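You operate a simulated robot arm through the tools that you are given. There is no shell and no other tool. Be economical: measure what you need, move in short steps, check, and stop when the job is done.

Carry out the task below with a simulated robot arm. There is one attempt and no reset: what you move stays moved.

## Task
Open the boot lid, take the 25 mm tape strip and leave it on the boot floor, then shut the lid. Then fetch the light meter and set it on the under shelf. Then take the short pipe and put it on the side bench. Then take the felt squeegee on the island bench and put it away on the tint bench top. Then take the clean sprayer on the island bench and put it away on the cart shelf. Keep to this order. Set down upright: light meter, clean sprayer.

Only the result counts: the job must be done as asked and must still hold three seconds after the hand-in. Knocking over, shifting, dropping, spilling or breaking anything else fails it. A push-on lid holds only when it is set on centred and level and pressed home; a screw cap is set on level and turned clockwise until tight.

## Robot
A 7-joint arm with a three-finger gripper on a trunk, on a base that drives. Base frame: it is fixed to the floor where the robot stands at the start and does not move with it; the origin is under the middle of the robot, x ahead of it, y to its left, z up. Units: mm, degrees, N and s.
With the tool pointing down near the work surface it reaches from about 500 to 960 mm from the robot's upright axis, wherever it stands. Its first joint turns from -166.0 to 166.0 degrees. Places, roughly: boot floor [900, 300, 500]; boot lid [900, 300, 1000]; cart shelf [1300, 4800, 600]; clean sprayer [4000, 7250, 1000]; felt squeegee (10x3x10 cm) [3700, 7200, 800]; light meter [-1500, 4000, 1000]; short pipe [0, 6250, 1000]; side bench [-500, 5500, 800]; tape strip [-3000, 2250, 1000]; tint bench top (88x24 cm) [-1760, 3380, 840]; under shelf [1200, 8100, 200]. Payload 2.69 kg.
Tool frame: the origin (TCP) lies between the finger pads and is the grasp point; the fingertips stand 29 mm ahead of it; z points along the fingers, y is the line along which they close. The gripper opens to 120 mm. The gripper's body begins 78 mm behind the TCP.
Orientation is told as [roll, pitch, yaw] about the base's x, y, z axes, in that order, counted from this pose: with the fingers straight down and closing along the base's y, the tool's x points along the base's -x, its y along +y and its z along -z.

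## Interface
- The arm moves only by the tool play_rows. Its argument "targets" is one flat list of numbers, 6 for each row, row after row: the shift along the base's x, y, z in mm, then the turn, a rotation vector about the base's x, y, z in degrees. In form: [tx, ty, tz, rx, ry, rz, tx, ty, tz, rx, ry, rz, ...]. A call has 1 to 20 rows; each row shifts and turns the commanded pose from where the row before left it. "fingers" is the finger opening in mm, from 0 to 120, set as the call begins (left out, the last holds). Each row takes 0.2 s and may step no farther than 50 mm and 8.6 degrees from the row before; otherwise, or with a gripper value out of range, the whole call is refused. Where a pose cannot be reached the arm comes as near as it can. A force on the tool above 40 N (or 10 N above the force at the start of the call, whichever is more), or a blocked arm, ends the call early, and 0.2 s more pass. Each finger halts on what it meets, pressing with about 30 N; the grip force reading is that of the motor and also rises with nothing between the fingers. The clock runs only during rows and for 0.2 s after the last one: add rows that do not move to give the fingers time. It gives the time, the measured TCP pose, the force on the tool (base axes), the opening and the grip force at its end, in the units of the frame above (readings bear some noise), with the torque about the TCP (base axes, N m) and any sound that the robot's microphone picked up.
- Cameras (640 x 400 px; columns grow to the right, rows downward): "scene" is now at [235.1, 207.7, 1482.9]; the picture's right is [0.21, -0.98, 0.00], its down [-0.58, -0.13, -0.80] and it looks along [0.78, 0.17, -0.60] (base axes); focal length 214 px, centre (320, 200). "wrist" rides on the gripper at [63, 0, -104] in the tool frame; the picture's right is [0.00, 1.00, 0.00], its down [-0.83, 0.00, -0.56] and it looks along [-0.56, 0.00, 0.83] (tool axes); focal length 275 px, centre (320, 200). There is no depth. A picture from a camera that has moved, and an enlarged one, comes with that camera's place and axes in the base frame and with its lens.
- snapshot(camera): a new picture of that camera. It takes no simulated time.
- slide_trunk(by): slides the trunk up (or, below 0, down) by that many mm; the arm and the scene camera ride with it, the base frame stays. It gives what a move gives, with no picture.
- drive_base(legs): drives the robot by 1 to 6 legs, each [ahead, left, turn to the left] in mm, mm and degrees, along the robot's own axes; the way and the turn of a leg run together, so that a leg with both is an arc; at most 1500 mm and 180 degrees a leg. The arm and the cameras ride along, it lands a little off, and it stops where it bumps. It gives what a move gives.
- pan_tilt(pan, tilt): turns the head with the scene camera to pan (to the left, within 143 degrees either way) and tilt (down, from -29 to 69), counted from straight ahead of the robot. It gives what a move gives.
- inspect(camera, box): a new picture of the part [left, top, right, bottom] of that camera's present view, enlarged. It takes no simulated time.
- finish_job(): hands the job in; it is judged then, once.

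Go step by step. Nothing tells you exact positions but the pictures and the camera data: compare them with the known pose of the tool, close in by small moves and look again before you grip or let go. The budget is 186 turns and 164 pictures, counting those below and the enlarged ones. Unless the task says otherwise, let go and move clear before handing in, and close with one line.

The tools are called by a JSON object that holds its "name" and its "arguments". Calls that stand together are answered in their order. play_rows: Moves the arm, as the interface text tells. Its arguments: {"type":"object","properties":{"targets":{"type":"array","items":{"type":"number"}},"fingers":{"type":"number"}},"required":["targets"]} The other tools are called the same way: slide_trunk (by) slides the trunk up or down; drive_base (legs) drives the base; pan_tilt (pan, tilt) turns the head that bears the scene camera; snapshot (camera) takes a picture; inspect (camera, box) takes an enlarged picture of a part of a camera's view; finish_job () hands the job in.

At the start:

```text
time: 0.0
position: [575.3, 115.7, 999.7]
orientation: [0.0, 0.1, -0.1]
wrist_force: [-0.1, 0.0, 0.4]
ft_torque: [0.01, 0.02, -0.01]
grip_width: 120.0
finger_force: 0.0
trunk travel left (down, up): [-475.0, 111.0]
robot x, y, heading: [0.3, 2.1, 0.0]
head pan, tilt: [12.4, 36.8]
```

scene: 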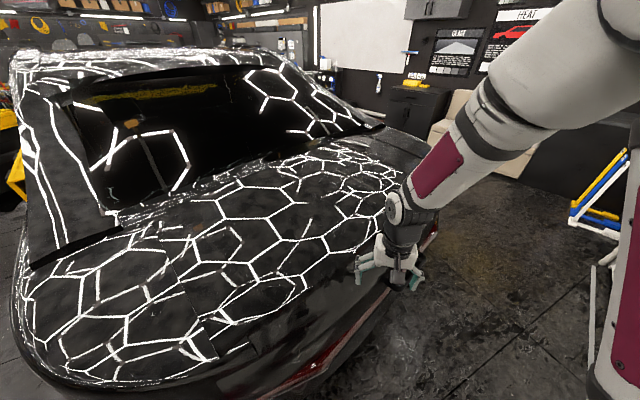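
wrist: 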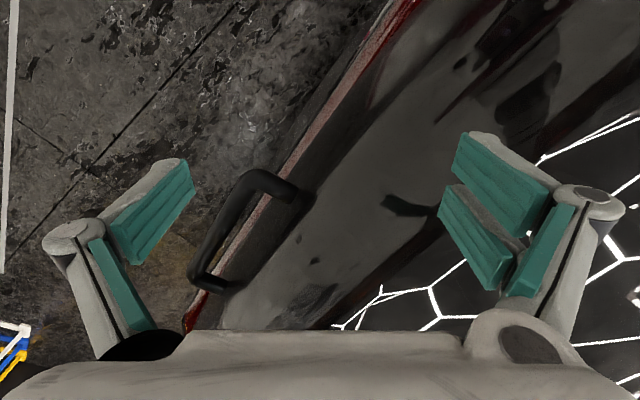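

The boot of the car is ahead, with a handle visible below the wrist. I'll look closer at the handle and the lid.

{"name": "inspect", "arguments": {"camera": "wrist", "box": [120, 100, 440, 340]}}

{"name": "pan_tilt", "arguments": {"pan": 0, "tilt": 60}}

{"name": "snapshot", "arguments": {"camera": "scene"}}

```text
1.67 times, centred on (280, 220) of wrist
camera zoom: at [512.3, 113.7, 1104.0], right [0.0, 1.0, 0.0], down [0.83, 0.0, 0.56], along [0.56, 0.0, -0.83], focal length 459 px, centre (387, 167)
```

zoom: 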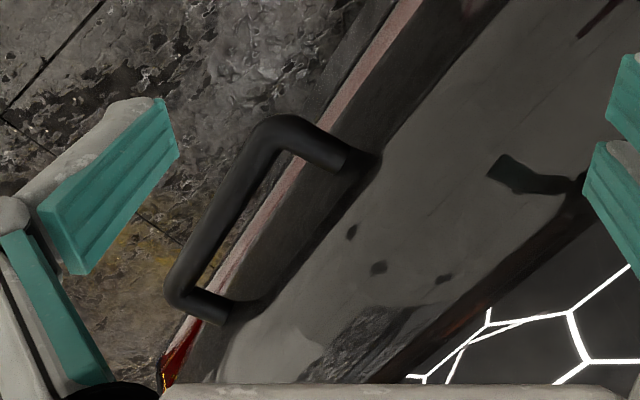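

```text
time: 0.9
position: [574.2, 114.0, 999.9]
orientation: [-0.1, 0.0, 0.1]
wrist_force: [-0.1, 0.4, -0.3]
ft_torque: [-0.02, -0.02, 0.0]
grip_width: 120.0
finger_force: 0.1
trunk travel left (down, up): [-475.0, 111.0]
robot x, y, heading: [-0.7, 4.3, -0.1]
head pan, tilt: [0.0, 60.0]
```

```text
160 pictures are left
camera scene: at [216.7, 189.1, 1451.3], right [0.0, -1.0, 0.0], down [-0.87, 0.0, -0.5], along [0.5, 0.0, -0.87], focal length 214 px, centre (320, 200)
```

scene: 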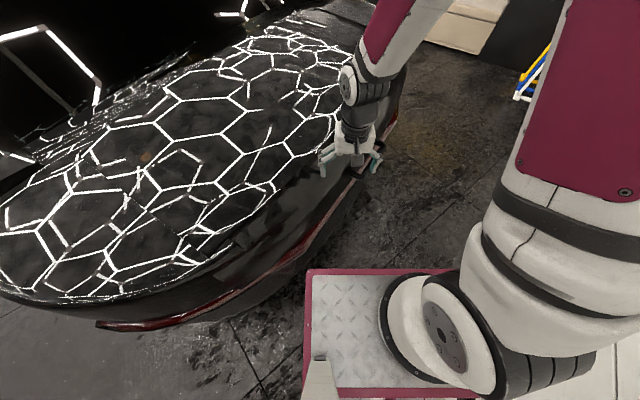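

Next, a second viewpoint for triangulating the handle: I'll back the tool off and sideways.

{"name": "play_rows", "arguments": {"targets": [-40, -30, 0, 0, 0, 0, -40, -30, 0, 0, 0, 0, 0, -40, 0, 0, 0, 0]}}

{"name": "snapshot", "arguments": {"camera": "wrist"}}

{"name": "pan_tilt", "arguments": {"pan": 15, "tilt": 25}}

{"name": "snapshot", "arguments": {"camera": "scene"}}

```text
time: 1.7
position: [500.4, 12.4, 1002.4]
orientation: [0.0, 0.1, 0.2]
wrist_force: [0.3, 0.9, -0.4]
ft_torque: [-0.03, -0.01, 0.0]
grip_width: 120.2
finger_force: 0.0
out of reach, approached as far as the arm can: row 3
trunk travel left (down, up): [-475.0, 111.0]
robot x, y, heading: [0.2, -0.3, 0.1]
head pan, tilt: [0.0, 60.0]
```

```text
159 pictures are left
camera wrist: at [438.5, 11.3, 1106.9], right [-0.01, 1.0, 0.0], down [0.83, 0.01, 0.55], along [0.55, 0.0, -0.83], focal length 275 px, centre (320, 200)
```

wrist: 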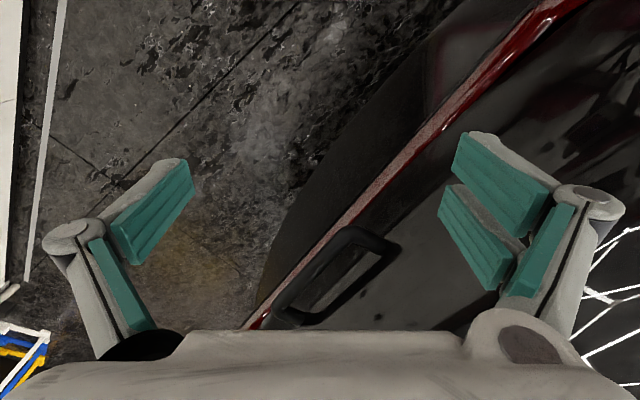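

```text
time: 2.7
position: [500.2, 12.0, 1003.1]
orientation: [0.0, 0.1, -0.1]
wrist_force: [-0.4, -1.2, 0.2]
ft_torque: [-0.03, -0.01, 0.03]
grip_width: 120.0
finger_force: 0.0
trunk travel left (down, up): [-475.0, 111.0]
robot x, y, heading: [-0.4, 2.6, -0.3]
head pan, tilt: [15.0, 25.0]
```

```text
158 pictures are left
camera scene: at [239.0, 212.8, 1501.3], right [0.26, -0.97, 0.0], down [-0.41, -0.11, -0.91], along [0.88, 0.23, -0.42], focal length 214 px, centre (320, 200)
```

scene: 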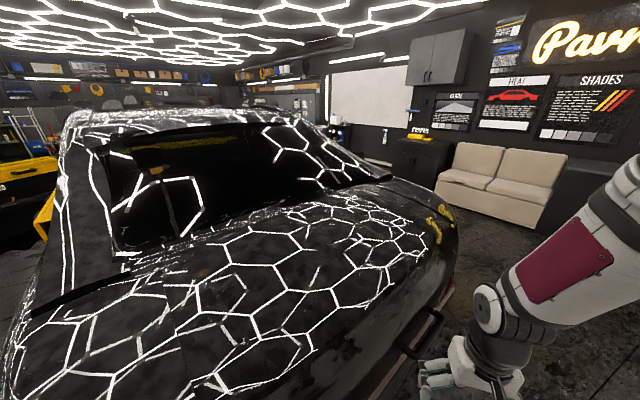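

The handle bar runs from about (646,46,862) to (794,-45,867), so the car's rear faces (-0.53,-0.85). I plan to stand squarely behind it and will check the floor to the right first.

{"name": "pan_tilt", "arguments": {"pan": -60, "tilt": 40}}

{"name": "snapshot", "arguments": {"camera": "scene"}}

{"name": "pan_tilt", "arguments": {"pan": -130, "tilt": 30}}

{"name": "snapshot", "arguments": {"camera": "scene"}}

{"name": "pan_tilt", "arguments": {"pan": 120, "tilt": 15}}

{"name": "snapshot", "arguments": {"camera": "scene"}}

{"name": "pan_tilt", "arguments": {"pan": 70, "tilt": 10}}

{"name": "snapshot", "arguments": {"camera": "scene"}}

```text
time: 4.2
position: [501.1, 13.2, 1002.7]
orientation: [0.0, 0.2, 0.1]
wrist_force: [2.0, 0.5, -0.8]
ft_torque: [0.0, 0.03, 0.01]
grip_width: 120.0
finger_force: 0.0
trunk travel left (down, up): [-475.0, 111.0]
robot x, y, heading: [-1.2, 0.4, -0.0]
head pan, tilt: [-60.0, 40.0]
```

```text
157 pictures are left
camera scene: at [192.6, 115.4, 1478.1], right [-0.87, -0.5, 0.0], down [-0.32, 0.56, -0.77], along [0.38, -0.66, -0.64], focal length 214 px, centre (320, 200)
```

scene: 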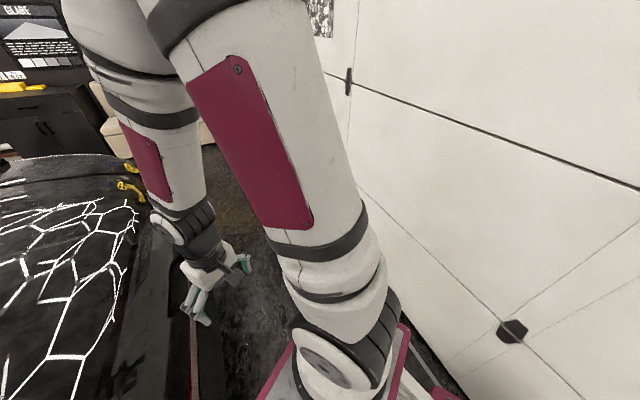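

```text
time: 5.6
position: [501.2, 13.0, 1003.4]
orientation: [0.1, 0.0, 0.0]
wrist_force: [-0.3, -0.2, -0.1]
ft_torque: [0.01, 0.0, 0.05]
grip_width: 119.7
finger_force: 0.1
trunk travel left (down, up): [-475.0, 111.0]
robot x, y, heading: [2.0, 2.9, 0.0]
head pan, tilt: [-130.0, 30.0]
```

```text
156 pictures are left
camera scene: at [91.9, 119.7, 1493.4], right [-0.77, 0.64, 0.0], down [0.32, 0.38, -0.87], along [-0.56, -0.66, -0.5], focal length 214 px, centre (320, 200)
```

scene: 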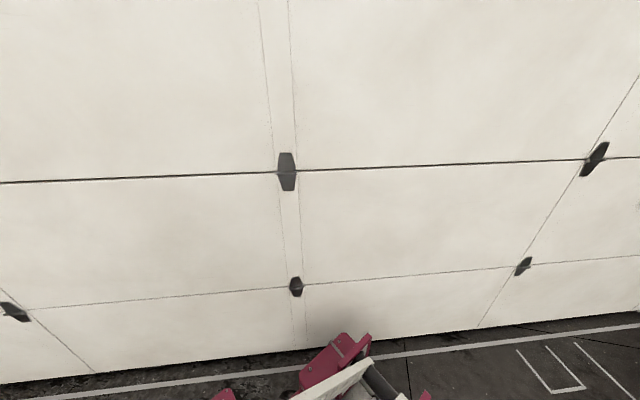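

```text
time: 9.1
position: [501.2, 12.5, 1002.3]
orientation: [0.0, 0.2, 0.0]
wrist_force: [0.5, -0.1, 0.4]
ft_torque: [0.03, -0.02, 0.01]
grip_width: 119.9
finger_force: 0.0
trunk travel left (down, up): [-475.0, 111.0]
robot x, y, heading: [3.2, -3.1, 0.0]
head pan, tilt: [120.0, 15.0]
```

```text
155 pictures are left
camera scene: at [103.4, 269.9, 1517.6], right [0.87, 0.5, 0.0], down [0.13, -0.22, -0.97], along [-0.48, 0.84, -0.26], focal length 214 px, centre (320, 200)
```

scene: 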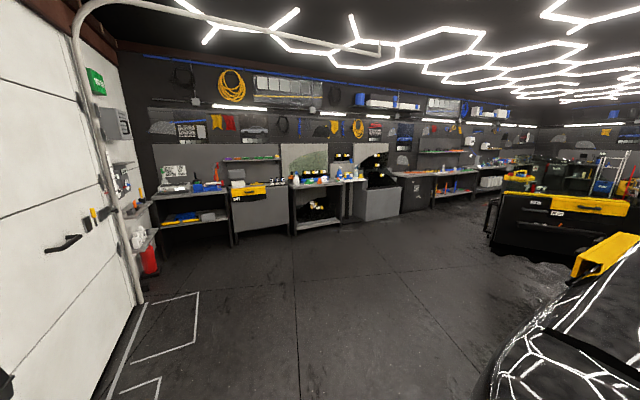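

```text
time: 10.2
position: [501.2, 11.2, 1003.3]
orientation: [0.0, 0.1, 0.1]
wrist_force: [0.1, 0.5, -0.7]
ft_torque: [0.01, 0.0, 0.01]
grip_width: 119.9
finger_force: 0.0
trunk travel left (down, up): [-475.0, 111.0]
robot x, y, heading: [2.3, -2.9, -0.1]
head pan, tilt: [70.0, 10.0]
```

```text
154 pictures are left
camera scene: at [181.8, 276.4, 1525.7], right [0.94, -0.34, 0.0], down [-0.06, -0.16, -0.98], along [0.34, 0.93, -0.17], focal length 214 px, centre (320, 200)
```

scene: 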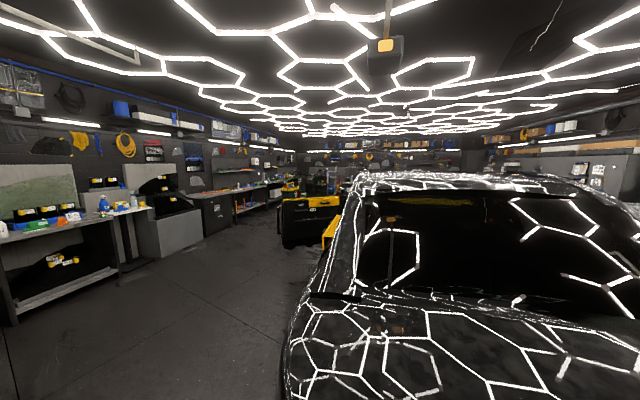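

A garage door is close behind, so I'll work from here. I'll turn the gripper horizontal, facing the handle square-on with fingers above and below the bar, while standing off behind it.

{"name": "play_rows", "arguments": {"targets": [12.75, -9.25, 0, 7.286, -2.087, -2.087, 12.75, -9.25, 0, 7.286, -2.087, -2.087, 12.75, -9.25, 0, 7.286, -2.087, -2.087, 12.75, -9.25, 0, 7.286, -2.087, -2.087, 12.75, -9.25, 0, 7.286, -2.087, -2.087, 12.75, -9.25, 0, 7.286, -2.087, -2.087, 12.75, -9.25, 0, 7.286, -2.087, -2.087, 12.75, -9.25, 0, 7.286, -2.087, -2.087, 12.75, -9.25, 0, 7.286, -2.087, -2.087, 12.75, -9.25, 0, 7.286, -2.087, -2.087, 12.75, -9.25, 0, 7.286, -2.087, -2.087, 12.75, -9.25, 0, 7.286, -2.087, -2.087], "fingers": 60}}

{"name": "snapshot", "arguments": {"camera": "wrist"}}

{"name": "pan_tilt", "arguments": {"pan": -15, "tilt": 40}}

{"name": "snapshot", "arguments": {"camera": "scene"}}

```text
time: 12.8
position: [655.2, -94.5, 1001.9]
orientation: [90.3, 0.0, -32.0]
wrist_force: [-0.1, 0.2, -0.2]
ft_torque: [0.01, 0.03, -0.07]
grip_width: 59.9
finger_force: 0.1
trunk travel left (down, up): [-475.0, 111.0]
robot x, y, heading: [-1.9, 0.1, -0.1]
head pan, tilt: [70.0, 10.0]
```

```text
153 pictures are left
camera wrist: at [546.8, -150.3, 1000.7], right [-0.01, 0.0, 1.0], down [0.41, -0.91, 0.0], along [0.91, 0.41, 0.01], focal length 275 px, centre (320, 200)
```

wrist: 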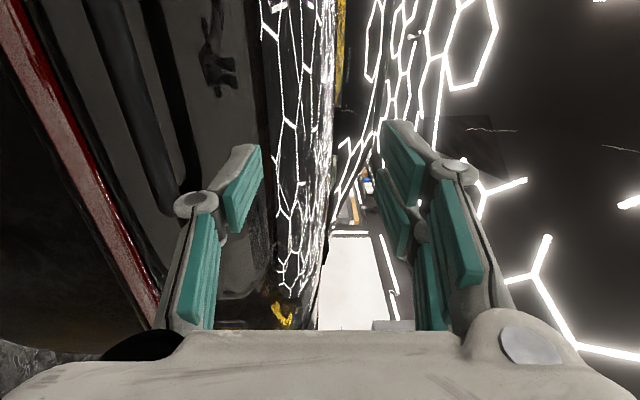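

```text
time: 14.4
position: [655.3, -95.4, 1000.5]
orientation: [90.0, 0.0, -32.0]
wrist_force: [0.0, -0.4, -0.4]
ft_torque: [-0.04, 0.0, 0.01]
grip_width: 59.9
finger_force: 0.0
trunk travel left (down, up): [-475.0, 111.0]
robot x, y, heading: [2.4, 1.6, -0.1]
head pan, tilt: [-15.0, 40.0]
```

```text
152 pictures are left
camera scene: at [232.2, 167.0, 1478.1], right [-0.26, -0.97, 0.0], down [-0.62, 0.17, -0.77], along [0.74, -0.2, -0.64], focal length 214 px, centre (320, 200)
```

scene: 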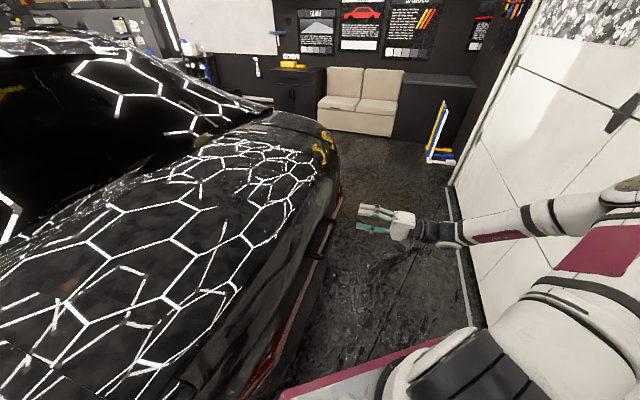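

The tool is horizontal. Now I'll lower it to bar height and check.

{"name": "play_rows", "arguments": {"targets": [0, 0, -34, 0, 0, 0, 0, 0, -34, 0, 0, 0, 0, 0, -34, 0, 0, 0, 0, 0, -34, 0, 0, 0]}}

{"name": "snapshot", "arguments": {"camera": "wrist"}}

{"name": "inspect", "arguments": {"camera": "scene", "box": [240, 160, 440, 300]}}

```text
time: 15.4
position: [654.9, -93.9, 865.7]
orientation: [90.0, 0.0, -32.1]
wrist_force: [-0.1, 0.6, 0.7]
ft_torque: [0.01, -0.02, -0.02]
grip_width: 59.8
finger_force: 0.1
trunk travel left (down, up): [-475.0, 111.0]
robot x, y, heading: [0.9, -1.4, -0.1]
head pan, tilt: [-15.0, 40.0]
```

```text
151 pictures are left
camera wrist: at [546.6, -151.1, 865.3], right [0.0, 0.0, 1.0], down [0.41, -0.91, 0.0], along [0.91, 0.41, 0.0], focal length 275 px, centre (320, 200)
```

wrist: 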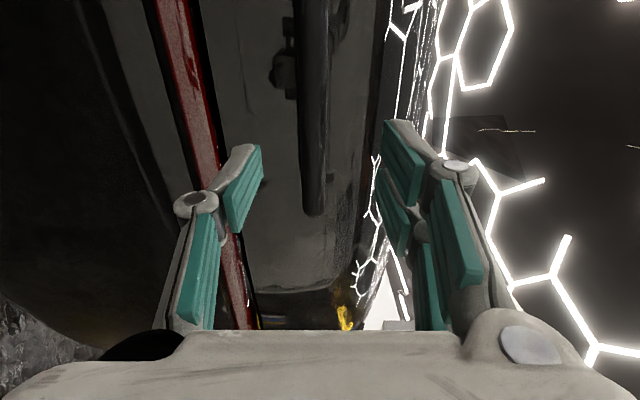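

```text
2.86 times, centred on (340, 230) of scene
camera zoom: at [232.0, 167.0, 1478.1], right [-0.26, -0.97, 0.0], down [-0.62, 0.17, -0.77], along [0.74, -0.2, -0.64], focal length 613 px, centre (263, 114)
```

zoom: 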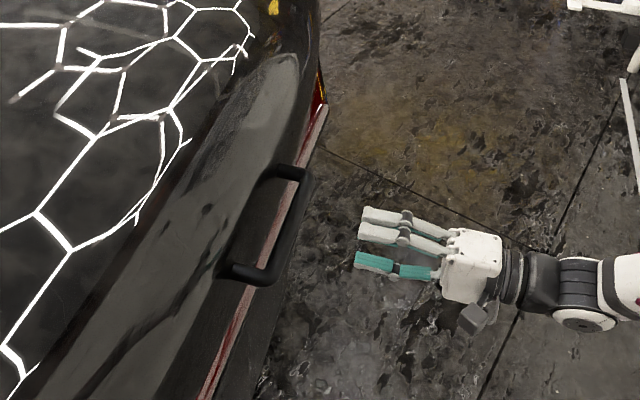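

The bar is centred between the fingers. Advance about 113 mm onto it and check.

{"name": "play_rows", "arguments": {"targets": [15, 24.2, -0.8, 0, 0, 0, 15, 24.2, -0.8, 0, 0, 0, 15, 24.2, -0.8, 0, 0, 0, 15, 24.2, -0.8, 0, 0, 0]}}

{"name": "inspect", "arguments": {"camera": "scene", "box": [240, 160, 440, 300]}}

{"name": "snapshot", "arguments": {"camera": "wrist"}}

```text
time: 16.4
position: [713.3, 0.7, 863.1]
orientation: [90.1, 0.0, -32.0]
wrist_force: [-0.4, -0.1, 0.2]
ft_torque: [-0.02, -0.01, 0.0]
grip_width: 60.1
finger_force: 0.0
trunk travel left (down, up): [-475.0, 111.0]
robot x, y, heading: [1.5, 4.2, 0.0]
head pan, tilt: [-15.0, 40.0]
```

```text
2.86 times, centred on (340, 230) of scene
camera zoom: at [232.1, 166.7, 1478.1], right [-0.26, -0.97, 0.0], down [-0.62, 0.17, -0.77], along [0.74, -0.2, -0.64], focal length 613 px, centre (263, 114)
```

zoom: 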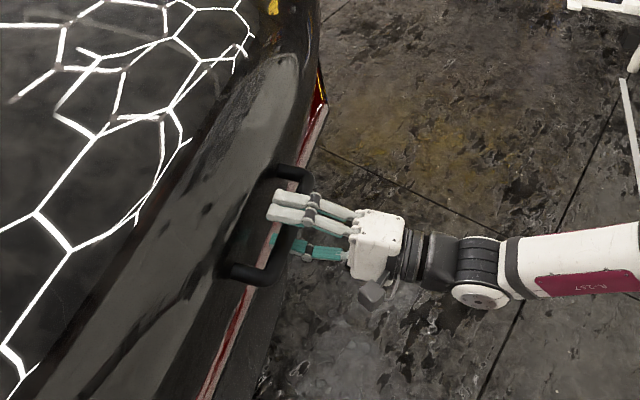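

```text
148 pictures are left
camera wrist: at [605.0, -54.9, 862.9], right [0.0, 0.0, 1.0], down [0.41, -0.91, 0.0], along [0.91, 0.41, 0.0], focal length 275 px, centre (320, 200)
```

wrist: 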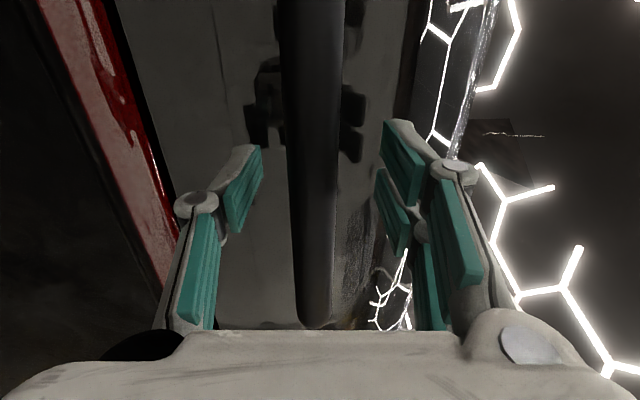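

The bar lies between the pads. Close on it to measure.

{"name": "play_rows", "arguments": {"targets": [0, 0, 0, 0, 0, 0, 0, 0, 0, 0, 0, 0, 0, 0, 0, 0, 0, 0], "fingers": 0}}

```text
time: 17.2
position: [713.0, 1.3, 862.3]
orientation: [89.9, 0.0, -32.0]
wrist_force: [-5.5, -2.7, -7.5]
ft_torque: [-0.12, 0.02, -0.34]
grip_width: 20.8
finger_force: 44.2
trunk travel left (down, up): [-475.0, 111.0]
robot x, y, heading: [-1.9, -1.7, 0.0]
head pan, tilt: [-15.0, 40.0]
```

The bar is 20.8 mm thick. I'll loosen to a cage of 28 mm and lift the first ~10° along an estimated hinge arc, watching the force.

{"name": "play_rows", "arguments": {"targets": [0, 0, 0, 0, 0, 0, -3, -4.8, 29.1, -2.13, 1.315, 0, -3, -4.8, 29.1, -2.13, 1.315, 0, -1.6, -2.6, 29.5, -2.13, 1.315, 0, -1.6, -2.6, 29.5, -2.13, 1.315, 0], "fingers": 28}}

{"name": "snapshot", "arguments": {"camera": "scene"}}

{"name": "snapshot", "arguments": {"camera": "wrist"}}

```text
time: 18.4
position: [706.9, -12.5, 980.6]
orientation: [80.1, -0.1, -31.9]
wrist_force: [0.7, 0.4, 0.0]
ft_torque: [0.01, -0.01, 0.03]
grip_width: 28.0
finger_force: 0.0
trunk travel left (down, up): [-475.0, 111.0]
robot x, y, heading: [0.8, 0.2, 0.0]
head pan, tilt: [-15.0, 40.0]
```

```text
147 pictures are left
camera scene: at [232.3, 166.8, 1478.0], right [-0.26, -0.97, 0.0], down [-0.62, 0.17, -0.77], along [0.74, -0.2, -0.64], focal length 214 px, centre (320, 200)
```

scene: 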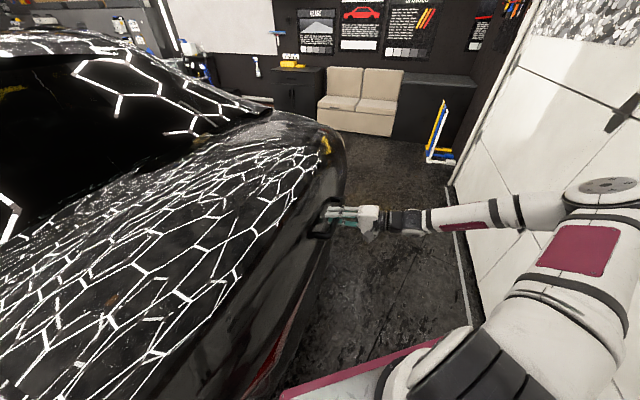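

```text
146 pictures are left
camera wrist: at [599.8, -67.8, 998.6], right [0.09, 0.15, 0.99], down [0.42, -0.9, 0.1], along [0.91, 0.4, -0.14], focal length 275 px, centre (320, 200)
```

wrist: 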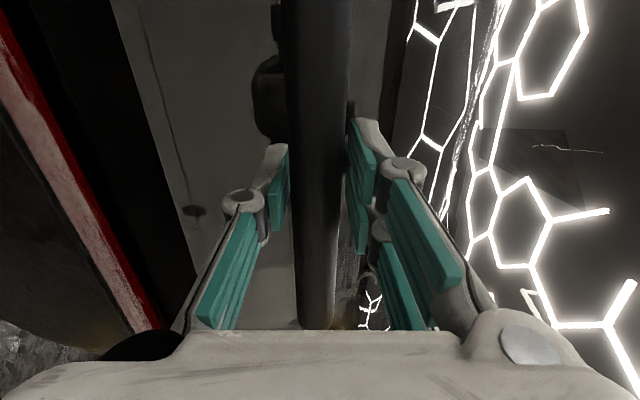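

The lid opens freely with almost no force. Continue to about 30°.

{"name": "play_rows", "arguments": {"targets": [-0.3, -0.4, 29.65, -2.13, 1.315, 0, -0.3, -0.4, 29.65, -2.13, 1.315, 0, 1.1, 1.8, 29.55, -2.13, 1.315, 0, 1.1, 1.8, 29.55, -2.13, 1.315, 0, 2.5, 4.0, 29.3, -2.13, 1.315, 0, 2.5, 4.0, 29.3, -2.13, 1.315, 0, 3.8, 6.1, 28.75, -2.13, 1.315, 0, 3.8, 6.1, 28.75, -2.13, 1.315, 0]}}

{"name": "snapshot", "arguments": {"camera": "scene"}}

{"name": "snapshot", "arguments": {"camera": "wrist"}}

```text
time: 20.2
position: [721.6, 11.6, 1215.6]
orientation: [60.0, -0.1, -31.9]
wrist_force: [1.1, -0.4, 0.4]
ft_torque: [0.04, 0.01, 0.03]
grip_width: 28.0
finger_force: 0.1
trunk travel left (down, up): [-475.0, 111.0]
robot x, y, heading: [-3.6, 1.7, 0.2]
head pan, tilt: [-15.0, 40.0]
```

```text
145 pictures are left
camera scene: at [232.3, 166.6, 1478.1], right [-0.26, -0.97, 0.0], down [-0.62, 0.17, -0.77], along [0.74, -0.2, -0.64], focal length 214 px, centre (320, 200)
```

scene: 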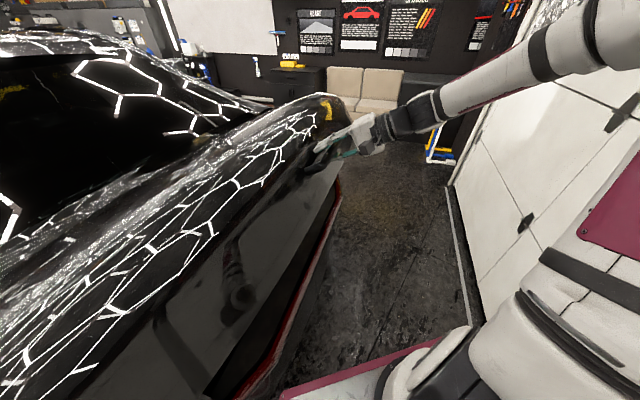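

```text
144 pictures are left
camera wrist: at [620.5, -32.5, 1267.6], right [0.26, 0.43, 0.87], down [0.45, -0.85, 0.28], along [0.85, 0.32, -0.41], focal length 275 px, centre (320, 200)
```

wrist: 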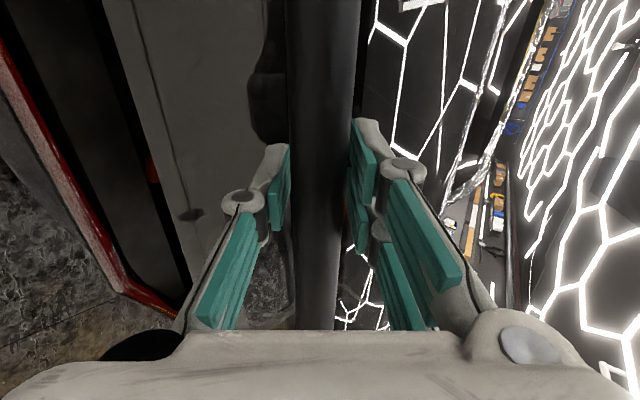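

Tracking nicely. Continue to about 50°.

{"name": "play_rows", "arguments": {"targets": [5.1, 8.2, 28, -2.13, 1.315, 0, 5.1, 8.2, 28, -2.13, 1.315, 0, 6.4, 10.3, 27.1, -2.13, 1.315, 0, 6.4, 10.3, 27.1, -2.13, 1.315, 0, 7.6, 12.2, 25.9, -2.13, 1.315, 0, 7.6, 12.2, 25.9, -2.13, 1.315, 0, 8.7, 14.1, 24.5, -2.13, 1.315, 0, 8.7, 14.1, 24.5, -2.13, 1.315, 0]}}

{"name": "snapshot", "arguments": {"camera": "scene"}}

{"name": "snapshot", "arguments": {"camera": "wrist"}}

```text
time: 22.0
position: [777.0, 99.4, 1427.6]
orientation: [40.1, -0.3, -31.8]
wrist_force: [-0.3, -0.1, -0.7]
ft_torque: [0.06, 0.02, -0.01]
grip_width: 27.9
finger_force: 0.0
trunk travel left (down, up): [-475.0, 111.0]
robot x, y, heading: [-3.7, -1.8, -0.2]
head pan, tilt: [-15.0, 40.0]
```

```text
143 pictures are left
camera scene: at [232.0, 166.8, 1478.1], right [-0.26, -0.97, 0.0], down [-0.62, 0.17, -0.77], along [0.74, -0.2, -0.64], focal length 214 px, centre (320, 200)
```

scene: 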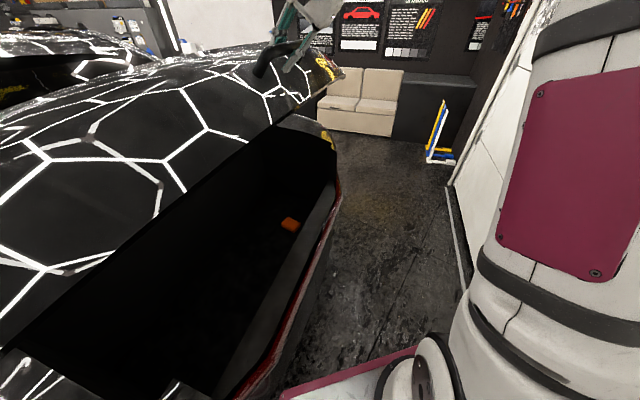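

```text
142 pictures are left
camera wrist: at [688.6, 74.6, 1506.6], right [0.4, 0.65, 0.64], down [0.52, -0.74, 0.43], along [0.76, 0.16, -0.63], focal length 275 px, centre (320, 200)
```

wrist: 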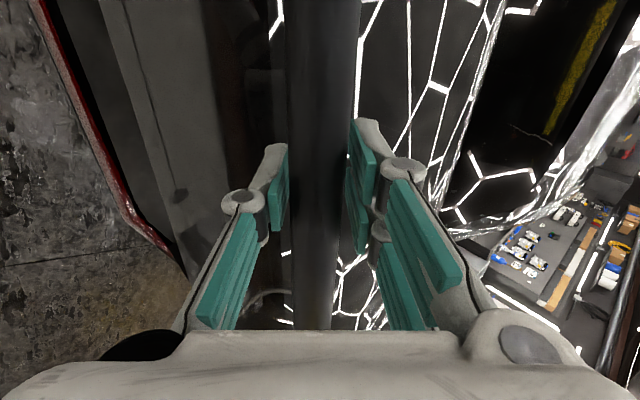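

Continue to about 65°.

{"name": "play_rows", "arguments": {"targets": [9.8, 15.9, 23, -2.13, 1.315, 0, 9.8, 15.9, 23, -2.13, 1.315, 0, 10.9, 17.6, 21.3, -2.13, 1.315, 0, 10.9, 17.6, 21.3, -2.13, 1.315, 0, 11.8, 19, 19.4, -2.13, 1.315, 0, 11.8, 19, 19.4, -2.13, 1.315, 0]}}

{"name": "snapshot", "arguments": {"camera": "scene"}}

{"name": "snapshot", "arguments": {"camera": "wrist"}}

```text
time: 22.9
position: [805.7, 152.8, 1491.3]
orientation: [30.8, 0.6, -31.7]
wrist_force: [-9.9, -7.7, 16.8]
ft_torque: [1.0, -0.66, -1.0]
grip_width: 21.1
finger_force: 40.9
out of reach, approached as far as the arm can: row 4
trunk travel left (down, up): [-475.0, 111.0]
robot x, y, heading: [1.2, 1.6, -0.2]
head pan, tilt: [-15.0, 40.0]
stopped in row 4: the force on the tool passed its limit at 113 N (the readings are from after the stop); the commanded pose is now the measured one
```

```text
141 pictures are left
camera scene: at [230.7, 166.2, 1478.6], right [-0.26, -0.97, 0.0], down [-0.62, 0.17, -0.77], along [0.74, -0.2, -0.64], focal length 214 px, centre (320, 200)
```

scene: 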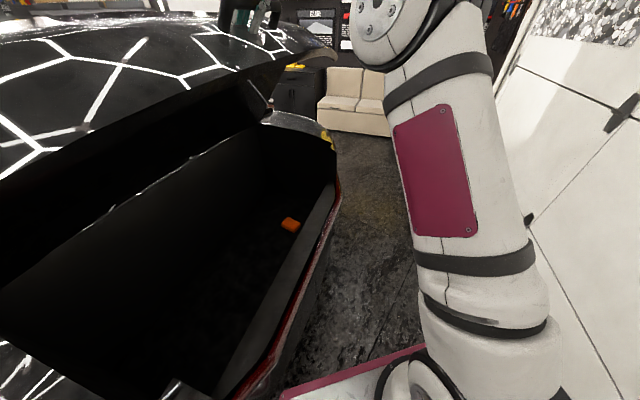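

```text
140 pictures are left
camera wrist: at [724.9, 140.6, 1581.8], right [0.45, 0.73, 0.51], down [0.56, -0.68, 0.47], along [0.69, 0.07, -0.72], focal length 275 px, centre (320, 200)
```

wrist: 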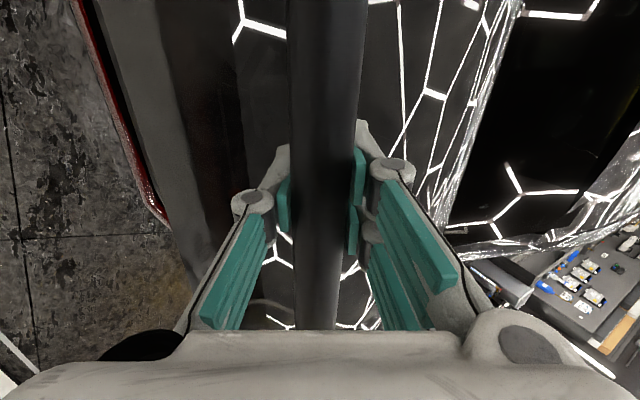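

The lid stands about 58° open, apparently at its stop or at the arm's reach. I'll loosen the fingers, wait, and see whether the lid holds by itself.

{"name": "play_rows", "arguments": {"targets": [0, 0, 0, 0, 0, 0, 0, 0, 0, 0, 0, 0, 0, 0, 0, 0, 0, 0, 0, 0, 0, 0, 0, 0], "fingers": 100}}

{"name": "snapshot", "arguments": {"camera": "wrist"}}

```text
time: 23.9
position: [806.8, 155.5, 1486.4]
orientation: [30.4, 0.9, -31.7]
wrist_force: [0.1, -0.1, -0.3]
ft_torque: [0.01, 0.0, -0.03]
grip_width: 100.1
finger_force: 0.0
trunk travel left (down, up): [-475.0, 111.0]
robot x, y, heading: [0.7, 0.0, -0.0]
head pan, tilt: [-15.0, 40.0]
```

```text
139 pictures are left
camera wrist: at [728.1, 142.2, 1577.8], right [0.45, 0.73, 0.51], down [0.57, -0.68, 0.47], along [0.69, 0.07, -0.72], focal length 275 px, centre (320, 200)
```

wrist: 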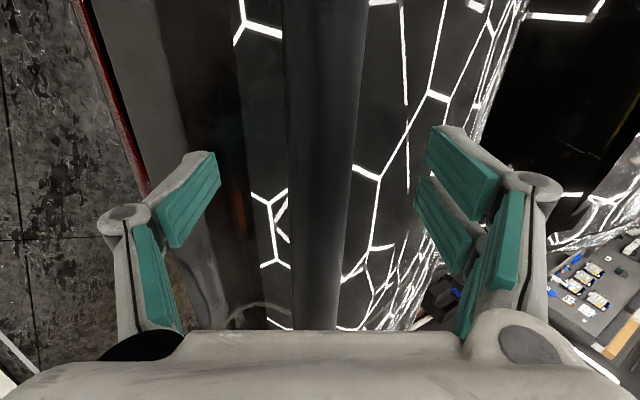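

The lid stays up by itself. Slide the trunk up to lift the fingers off the bar.

{"name": "slide_trunk", "arguments": {"by": 100}}

{"name": "snapshot", "arguments": {"camera": "wrist"}}

```text
time: 25.3
position: [707.1, 155.6, 1586.4]
orientation: [30.4, 0.9, -31.5]
wrist_force: [0.0, 0.5, -0.3]
ft_torque: [0.0, 0.01, 0.03]
grip_width: 100.0
finger_force: 0.0
trunk travel left (down, up): [-575.0, 11.0]
robot x, y, heading: [2.6, -0.6, 0.2]
head pan, tilt: [-15.0, 40.0]
```

```text
138 pictures are left
camera wrist: at [627.2, 142.2, 1676.9], right [0.45, 0.73, 0.51], down [0.57, -0.68, 0.47], along [0.68, 0.07, -0.72], focal length 275 px, centre (320, 200)
```

wrist: 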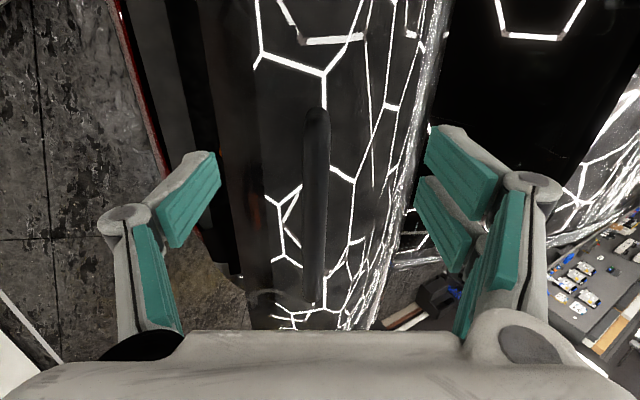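

The gripper came off cleanly. Look at the lid state.

{"name": "pan_tilt", "arguments": {"pan": 10, "tilt": 30}}

{"name": "snapshot", "arguments": {"camera": "scene"}}

```text
time: 26.1
position: [705.5, 155.0, 1586.9]
orientation: [30.4, 0.9, -31.7]
wrist_force: [-0.2, -0.3, -0.7]
ft_torque: [-0.02, -0.01, -0.01]
grip_width: 100.0
finger_force: 0.0
trunk travel left (down, up): [-575.0, 11.0]
robot x, y, heading: [0.8, 3.6, 0.0]
head pan, tilt: [10.0, 30.0]
```

```text
137 pictures are left
camera scene: at [129.3, 204.6, 1593.3], right [0.17, -0.98, 0.0], down [-0.49, -0.09, -0.87], along [0.85, 0.15, -0.5], focal length 214 px, centre (320, 200)
```

scene: 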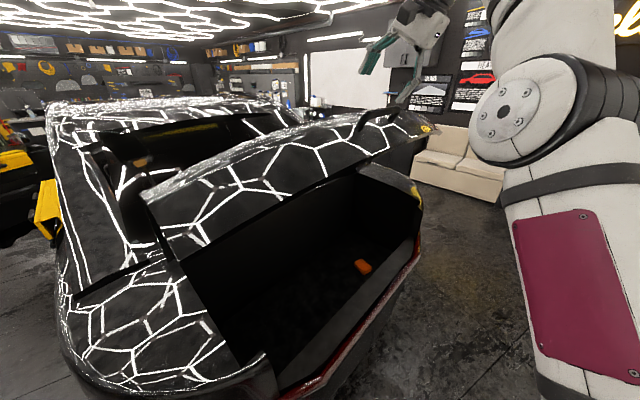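

The lid is open and free. Now stow the arm: retreat from the lid, tool pointing down.

{"name": "play_rows", "arguments": {"targets": [-25, -37, 0, 0, 0, 7.93, -25, -37, 0, 0, 0, 7.93, -25, -37, 0, 0, 0, 7.93, -25, -37, 0, 0, 0, 7.93, -12, 0, -45, -7.6, 0, 0, -12, 0, -45, -7.6, 0, 0, -12, 0, -45, -7.6, 0, 0, -12, 0, -45, -7.6, 0, 0, 0, 0, -45, 0, 0, 0, 0, 0, -45, 0, 0, 0]}}

{"name": "pan_tilt", "arguments": {"pan": 130, "tilt": 15}}

{"name": "inspect", "arguments": {"camera": "scene", "box": [120, 100, 440, 300]}}

```text
time: 28.4
position: [556.5, 9.3, 1319.1]
orientation: [-0.1, 0.9, -0.4]
wrist_force: [0.5, -0.6, 0.9]
ft_torque: [-0.01, -0.06, 0.03]
grip_width: 100.1
finger_force: 0.1
trunk travel left (down, up): [-575.0, 11.0]
robot x, y, heading: [-2.6, -0.9, -0.1]
head pan, tilt: [10.0, 30.0]
```

```text
time: 30.4
position: [556.4, 9.4, 1319.2]
orientation: [0.0, 0.7, -0.4]
wrist_force: [-0.1, -0.5, -0.7]
ft_torque: [0.01, 0.03, 0.01]
grip_width: 99.9
finger_force: 0.0
trunk travel left (down, up): [-575.0, 11.0]
robot x, y, heading: [1.5, 2.0, 0.2]
head pan, tilt: [130.0, 15.0]
```

```text
2.00 times, centred on (280, 200) of scene
camera zoom: at [-19.8, 260.6, 1617.5], right [0.77, 0.64, 0.0], down [0.17, -0.2, -0.97], along [-0.62, 0.74, -0.26], focal length 429 px, centre (400, 200)
```

zoom: 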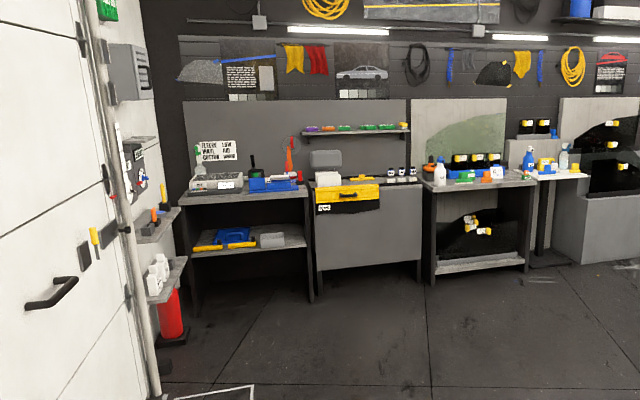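

The long-wall benches: tape bench leftmost, tint bench third, light meter further right. I'll back away from the car first, turn left to face the wall, and approach partway.

{"name": "drive_base", "arguments": {"legs": [[-1275, 790, 0], [0, 0, 148.2], [900, -334, 0]]}}

{"name": "pan_tilt", "arguments": {"pan": 0, "tilt": 25}}

{"name": "snapshot", "arguments": {"camera": "scene"}}

```text
time: 48.5
position: [-2310.8, 1862.4, 1319.0]
orientation: [0.0, 0.8, 147.4]
wrist_force: [-0.2, 0.1, 0.2]
ft_torque: [-0.04, 0.04, 0.0]
grip_width: 100.0
finger_force: 0.1
trunk travel left (down, up): [-575.0, 11.0]
robot x, y, heading: [-1835.0, 1576.7, 147.5]
head pan, tilt: [130.0, 15.0]
```

```text
time: 50.6
position: [-2311.2, 1862.8, 1319.7]
orientation: [0.0, 0.8, 147.4]
wrist_force: [0.5, 0.3, -0.5]
ft_torque: [-0.04, -0.01, 0.0]
grip_width: 100.1
finger_force: 0.1
trunk travel left (down, up): [-575.0, 11.0]
robot x, y, heading: [-1834.1, 1575.5, 147.8]
head pan, tilt: [0.0, 25.0]
```

```text
135 pictures are left
camera scene: at [-2045.7, 1481.9, 1601.3], right [0.53, 0.85, 0.0], down [0.36, -0.23, -0.91], along [-0.77, 0.48, -0.42], focal length 214 px, centre (320, 200)
```

scene: 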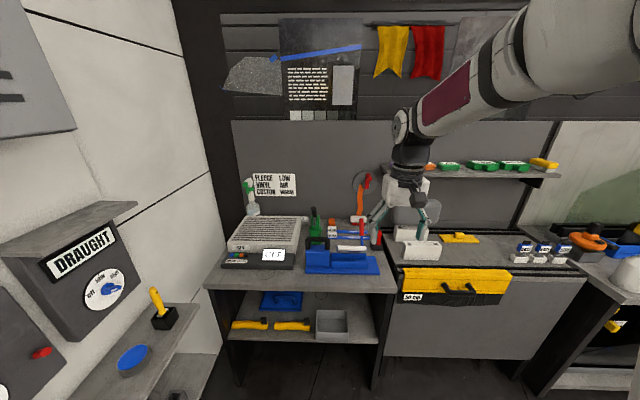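

{"name": "inspect", "arguments": {"camera": "scene", "box": [200, 160, 400, 300]}}

{"name": "inspect", "arguments": {"camera": "scene", "box": [380, 200, 600, 320]}}

```text
2.86 times, centred on (300, 230) of scene
camera zoom: at [-2045.7, 1481.9, 1601.3], right [0.53, 0.85, 0.0], down [0.36, -0.23, -0.91], along [-0.77, 0.48, -0.42], focal length 613 px, centre (377, 114)
```

zoom: 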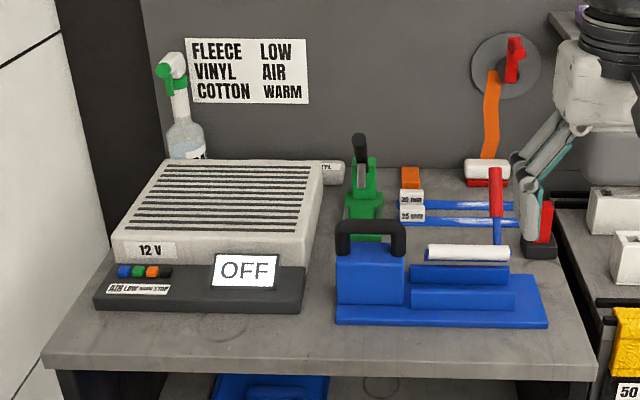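

```text
2.91 times, centred on (490, 260) of scene
camera zoom: at [-2045.7, 1481.9, 1601.3], right [0.53, 0.85, 0.0], down [0.36, -0.23, -0.91], along [-0.77, 0.48, -0.42], focal length 624 px, centre (-174, 26)
```

zoom: 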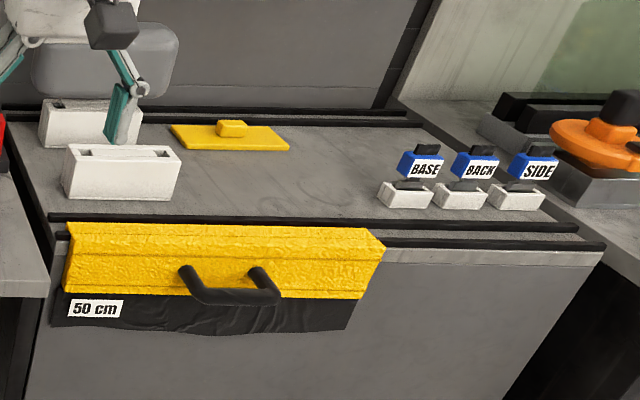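

The tape holders are labelled "30 mm" and "25 mm" (the nearer). I'll drive closer, lined up with the 25 mm one, and lower the tool for a wrist view.

{"name": "drive_base", "arguments": {"legs": [[360, 120, 0]]}}

{"name": "play_rows", "arguments": {"targets": [0, 0, -45, 0, 0, 0, 0, 0, -45, 0, 0, 0, 0, 0, -45, 0, 0, 0]}}

{"name": "snapshot", "arguments": {"camera": "wrist"}}

{"name": "pan_tilt", "arguments": {"pan": 0, "tilt": 40}}

{"name": "snapshot", "arguments": {"camera": "scene"}}

```text
time: 53.0
position: [-2673.5, 1958.4, 1320.5]
orientation: [0.0, 0.8, 146.9]
wrist_force: [0.7, -0.5, 1.2]
ft_torque: [0.03, 0.0, 0.0]
grip_width: 99.9
finger_force: 0.1
trunk travel left (down, up): [-575.0, 11.0]
robot x, y, heading: [-2201.1, 1664.2, 147.0]
head pan, tilt: [0.0, 25.0]
```

```text
time: 53.8
position: [-2674.8, 1960.1, 1182.9]
orientation: [0.0, 0.8, 146.8]
wrist_force: [0.1, 0.1, -0.7]
ft_torque: [0.0, 0.01, -0.03]
grip_width: 99.9
finger_force: 0.1
trunk travel left (down, up): [-575.0, 11.0]
robot x, y, heading: [-2200.4, 1659.0, 147.0]
head pan, tilt: [0.0, 25.0]
```

```text
132 pictures are left
camera wrist: at [-2621.6, 1925.2, 1289.5], right [-0.54, -0.84, 0.0], down [-0.7, 0.46, 0.54], along [-0.46, 0.3, -0.84], focal length 275 px, centre (320, 200)
```

wrist: 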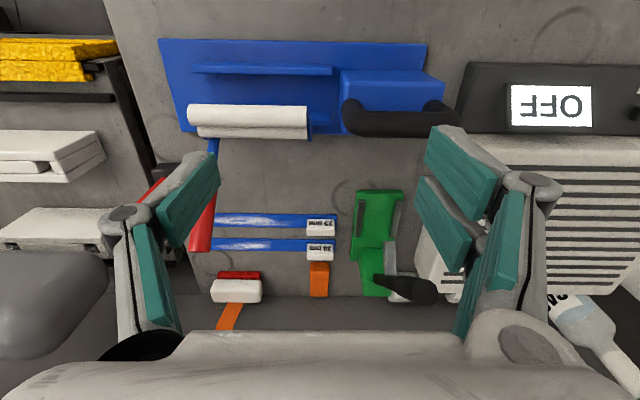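

```text
time: 54.5
position: [-2673.2, 1959.2, 1184.5]
orientation: [0.0, 0.8, 146.8]
wrist_force: [-0.4, -0.3, 0.4]
ft_torque: [-0.04, -0.02, 0.01]
grip_width: 100.0
finger_force: 0.0
trunk travel left (down, up): [-575.0, 11.0]
robot x, y, heading: [-2200.8, 1664.4, 147.2]
head pan, tilt: [0.0, 40.0]
```

```text
131 pictures are left
camera scene: at [-2406.1, 1569.9, 1578.0], right [0.54, 0.84, 0.0], down [0.54, -0.35, -0.77], along [-0.64, 0.42, -0.64], focal length 214 px, centre (320, 200)
```

scene: 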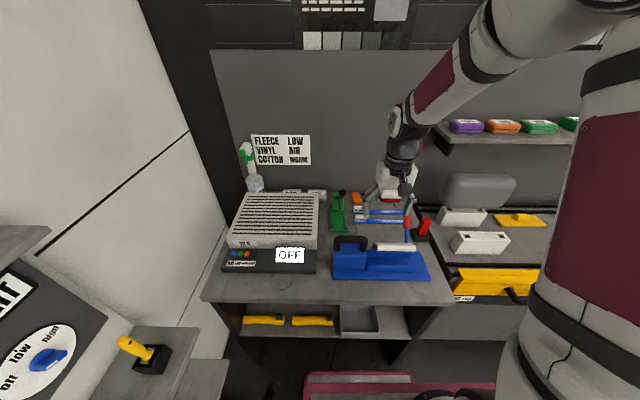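

{"name": "inspect", "arguments": {"camera": "wrist", "box": [180, 130, 380, 290]}}

```text
2.50 times, centred on (280, 210) of wrist
camera zoom: at [-2621.9, 1925.2, 1290.1], right [-0.54, -0.84, 0.0], down [-0.7, 0.46, 0.54], along [-0.46, 0.3, -0.84], focal length 688 px, centre (420, 175)
```

zoom: 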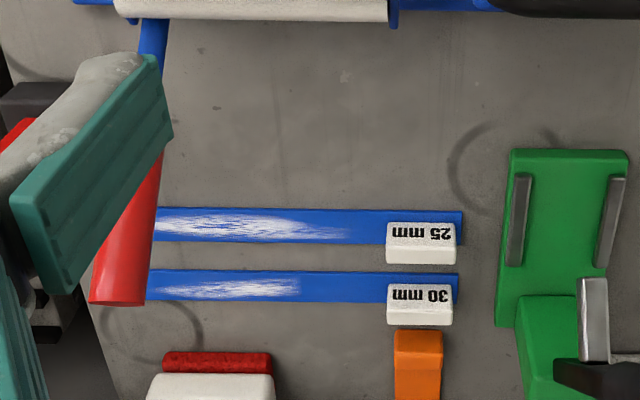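

Each strip carries a white tag block; the nearer one reads "25 mm". I'll move above that block and re-check.

{"name": "play_rows", "arguments": {"targets": [-35, 23, -20, 0, 0, 0, -35, 23, -20, 0, 0, 0, -35, 23, -20, 0, 0, 0, -35, 23, -20, 0, 0, 0, -35, 23, -20, 0, 0, 0, -25, 16, -20, 0, 0, 0], "fingers": 66}}

{"name": "snapshot", "arguments": {"camera": "wrist"}}

{"name": "inspect", "arguments": {"camera": "scene", "box": [300, 150, 460, 250]}}

```text
time: 56.0
position: [-2873.4, 2089.3, 1061.5]
orientation: [0.0, 0.8, 147.0]
wrist_force: [0.1, -0.4, -0.4]
ft_torque: [0.0, 0.03, -0.04]
grip_width: 65.8
finger_force: 0.2
trunk travel left (down, up): [-575.0, 11.0]
robot x, y, heading: [-2200.0, 1663.5, 147.3]
head pan, tilt: [0.0, 40.0]
```

```text
129 pictures are left
camera wrist: at [-2821.6, 2054.6, 1166.8], right [-0.54, -0.84, 0.0], down [-0.71, 0.46, 0.54], along [-0.46, 0.3, -0.84], focal length 275 px, centre (320, 200)
```

wrist: 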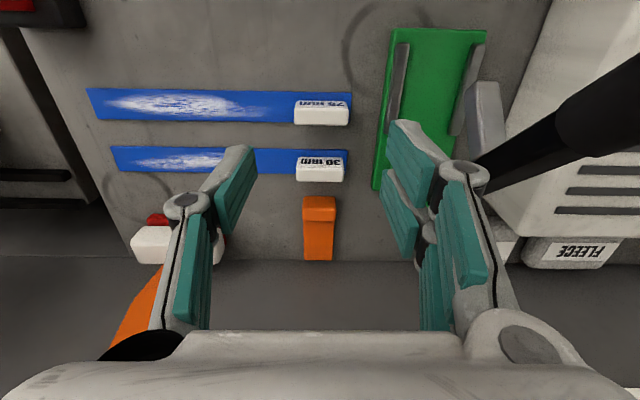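

```text
4.00 times, centred on (380, 200) of scene
camera zoom: at [-2405.9, 1569.8, 1577.9], right [0.54, 0.84, 0.0], down [0.54, -0.35, -0.77], along [-0.64, 0.42, -0.64], focal length 858 px, centre (80, 200)
```

zoom: 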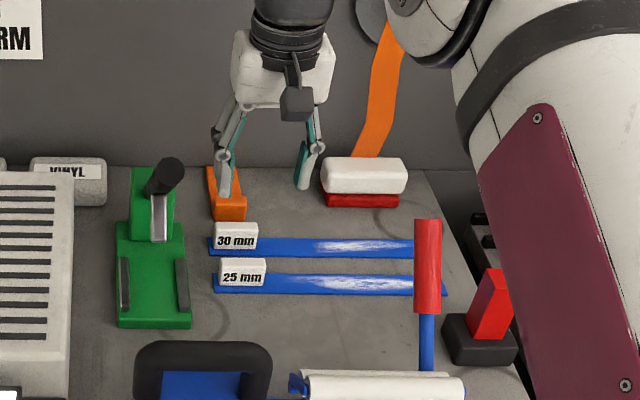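

Block top is at about z=912, 10 mm ahead of the tool. I'll align and descend, stopping just over the block.

{"name": "play_rows", "arguments": {"targets": [-8.8, 5.5, -35, 0, 0, 0, 0, 0, -35, 0, 0, 0, 0, 0, -30, 0, 0, 0, 0, 0, -20, 0, 0, 0]}}

{"name": "snapshot", "arguments": {"camera": "wrist"}}

{"name": "inspect", "arguments": {"camera": "scene", "box": [300, 150, 460, 250]}}

```text
time: 57.0
position: [-2883.6, 2094.1, 944.9]
orientation: [0.0, 0.9, 147.0]
wrist_force: [0.0, -0.5, -0.7]
ft_torque: [-0.02, 0.0, 0.0]
grip_width: 65.7
finger_force: 0.1
trunk travel left (down, up): [-575.0, 11.0]
robot x, y, heading: [-2199.6, 1665.2, 147.2]
head pan, tilt: [0.0, 40.0]
```

```text
127 pictures are left
camera wrist: at [-2830.3, 2059.9, 1049.8], right [-0.54, -0.84, 0.0], down [-0.7, 0.46, 0.54], along [-0.46, 0.3, -0.84], focal length 275 px, centre (320, 200)
```

wrist: 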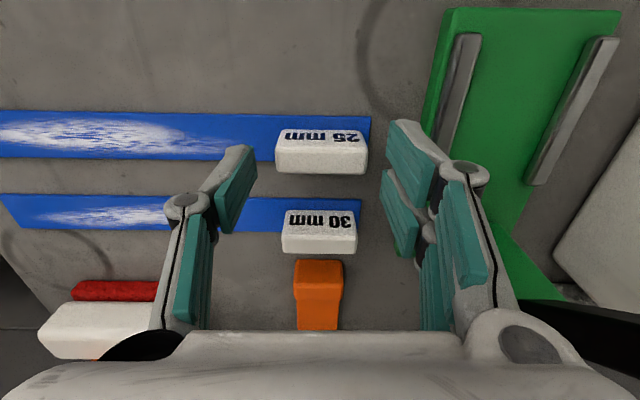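

```text
4.00 times, centred on (380, 200) of scene
camera zoom: at [-2406.1, 1569.9, 1578.0], right [0.54, 0.84, 0.0], down [0.54, -0.35, -0.77], along [-0.64, 0.42, -0.64], focal length 858 px, centre (80, 200)
```

zoom: 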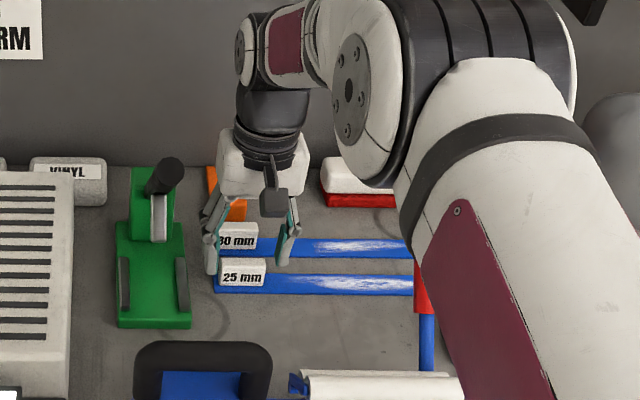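

Aligned within a few mm. Descend to straddle the block and close.

{"name": "play_rows", "arguments": {"targets": [2.5, -1.6, -10, 0, 0, 0, 0, 0, -11, 0, 0, 0, 0, 0, 0, 0, 0, 0]}}

{"name": "snapshot", "arguments": {"camera": "wrist"}}

{"name": "inspect", "arguments": {"camera": "scene", "box": [320, 180, 400, 240]}}

```text
time: 57.8
position: [-2880.7, 2092.5, 922.6]
orientation: [0.1, 0.8, 146.9]
wrist_force: [-0.1, -0.3, -0.3]
ft_torque: [0.02, 0.01, -0.02]
grip_width: 65.9
finger_force: 0.1
trunk travel left (down, up): [-575.0, 11.0]
robot x, y, heading: [-2202.5, 1667.6, 147.1]
head pan, tilt: [0.0, 40.0]
```

```text
125 pictures are left
camera wrist: at [-2828.0, 2058.1, 1028.7], right [-0.54, -0.84, 0.0], down [-0.7, 0.46, 0.54], along [-0.46, 0.3, -0.84], focal length 275 px, centre (320, 200)
```

wrist: 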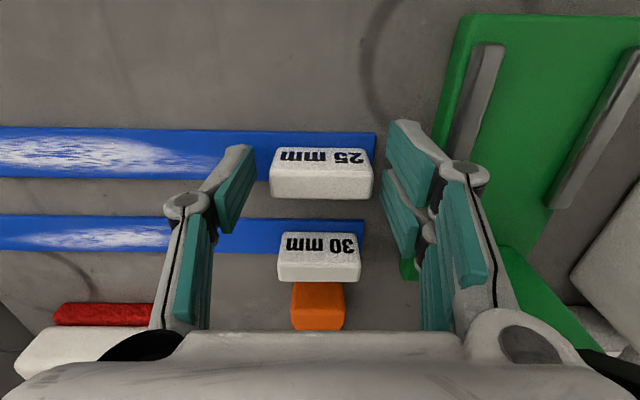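

```text
6.67 times, centred on (360, 210) of scene
camera zoom: at [-2406.1, 1569.9, 1578.0], right [0.54, 0.84, 0.0], down [0.54, -0.35, -0.77], along [-0.64, 0.42, -0.64], focal length 1430 px, centre (53, 133)
```

zoom: 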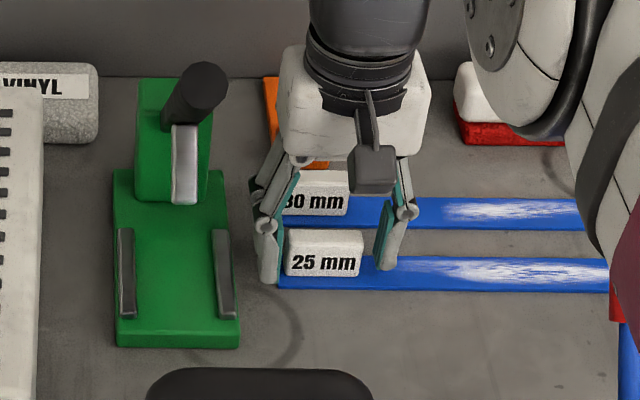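

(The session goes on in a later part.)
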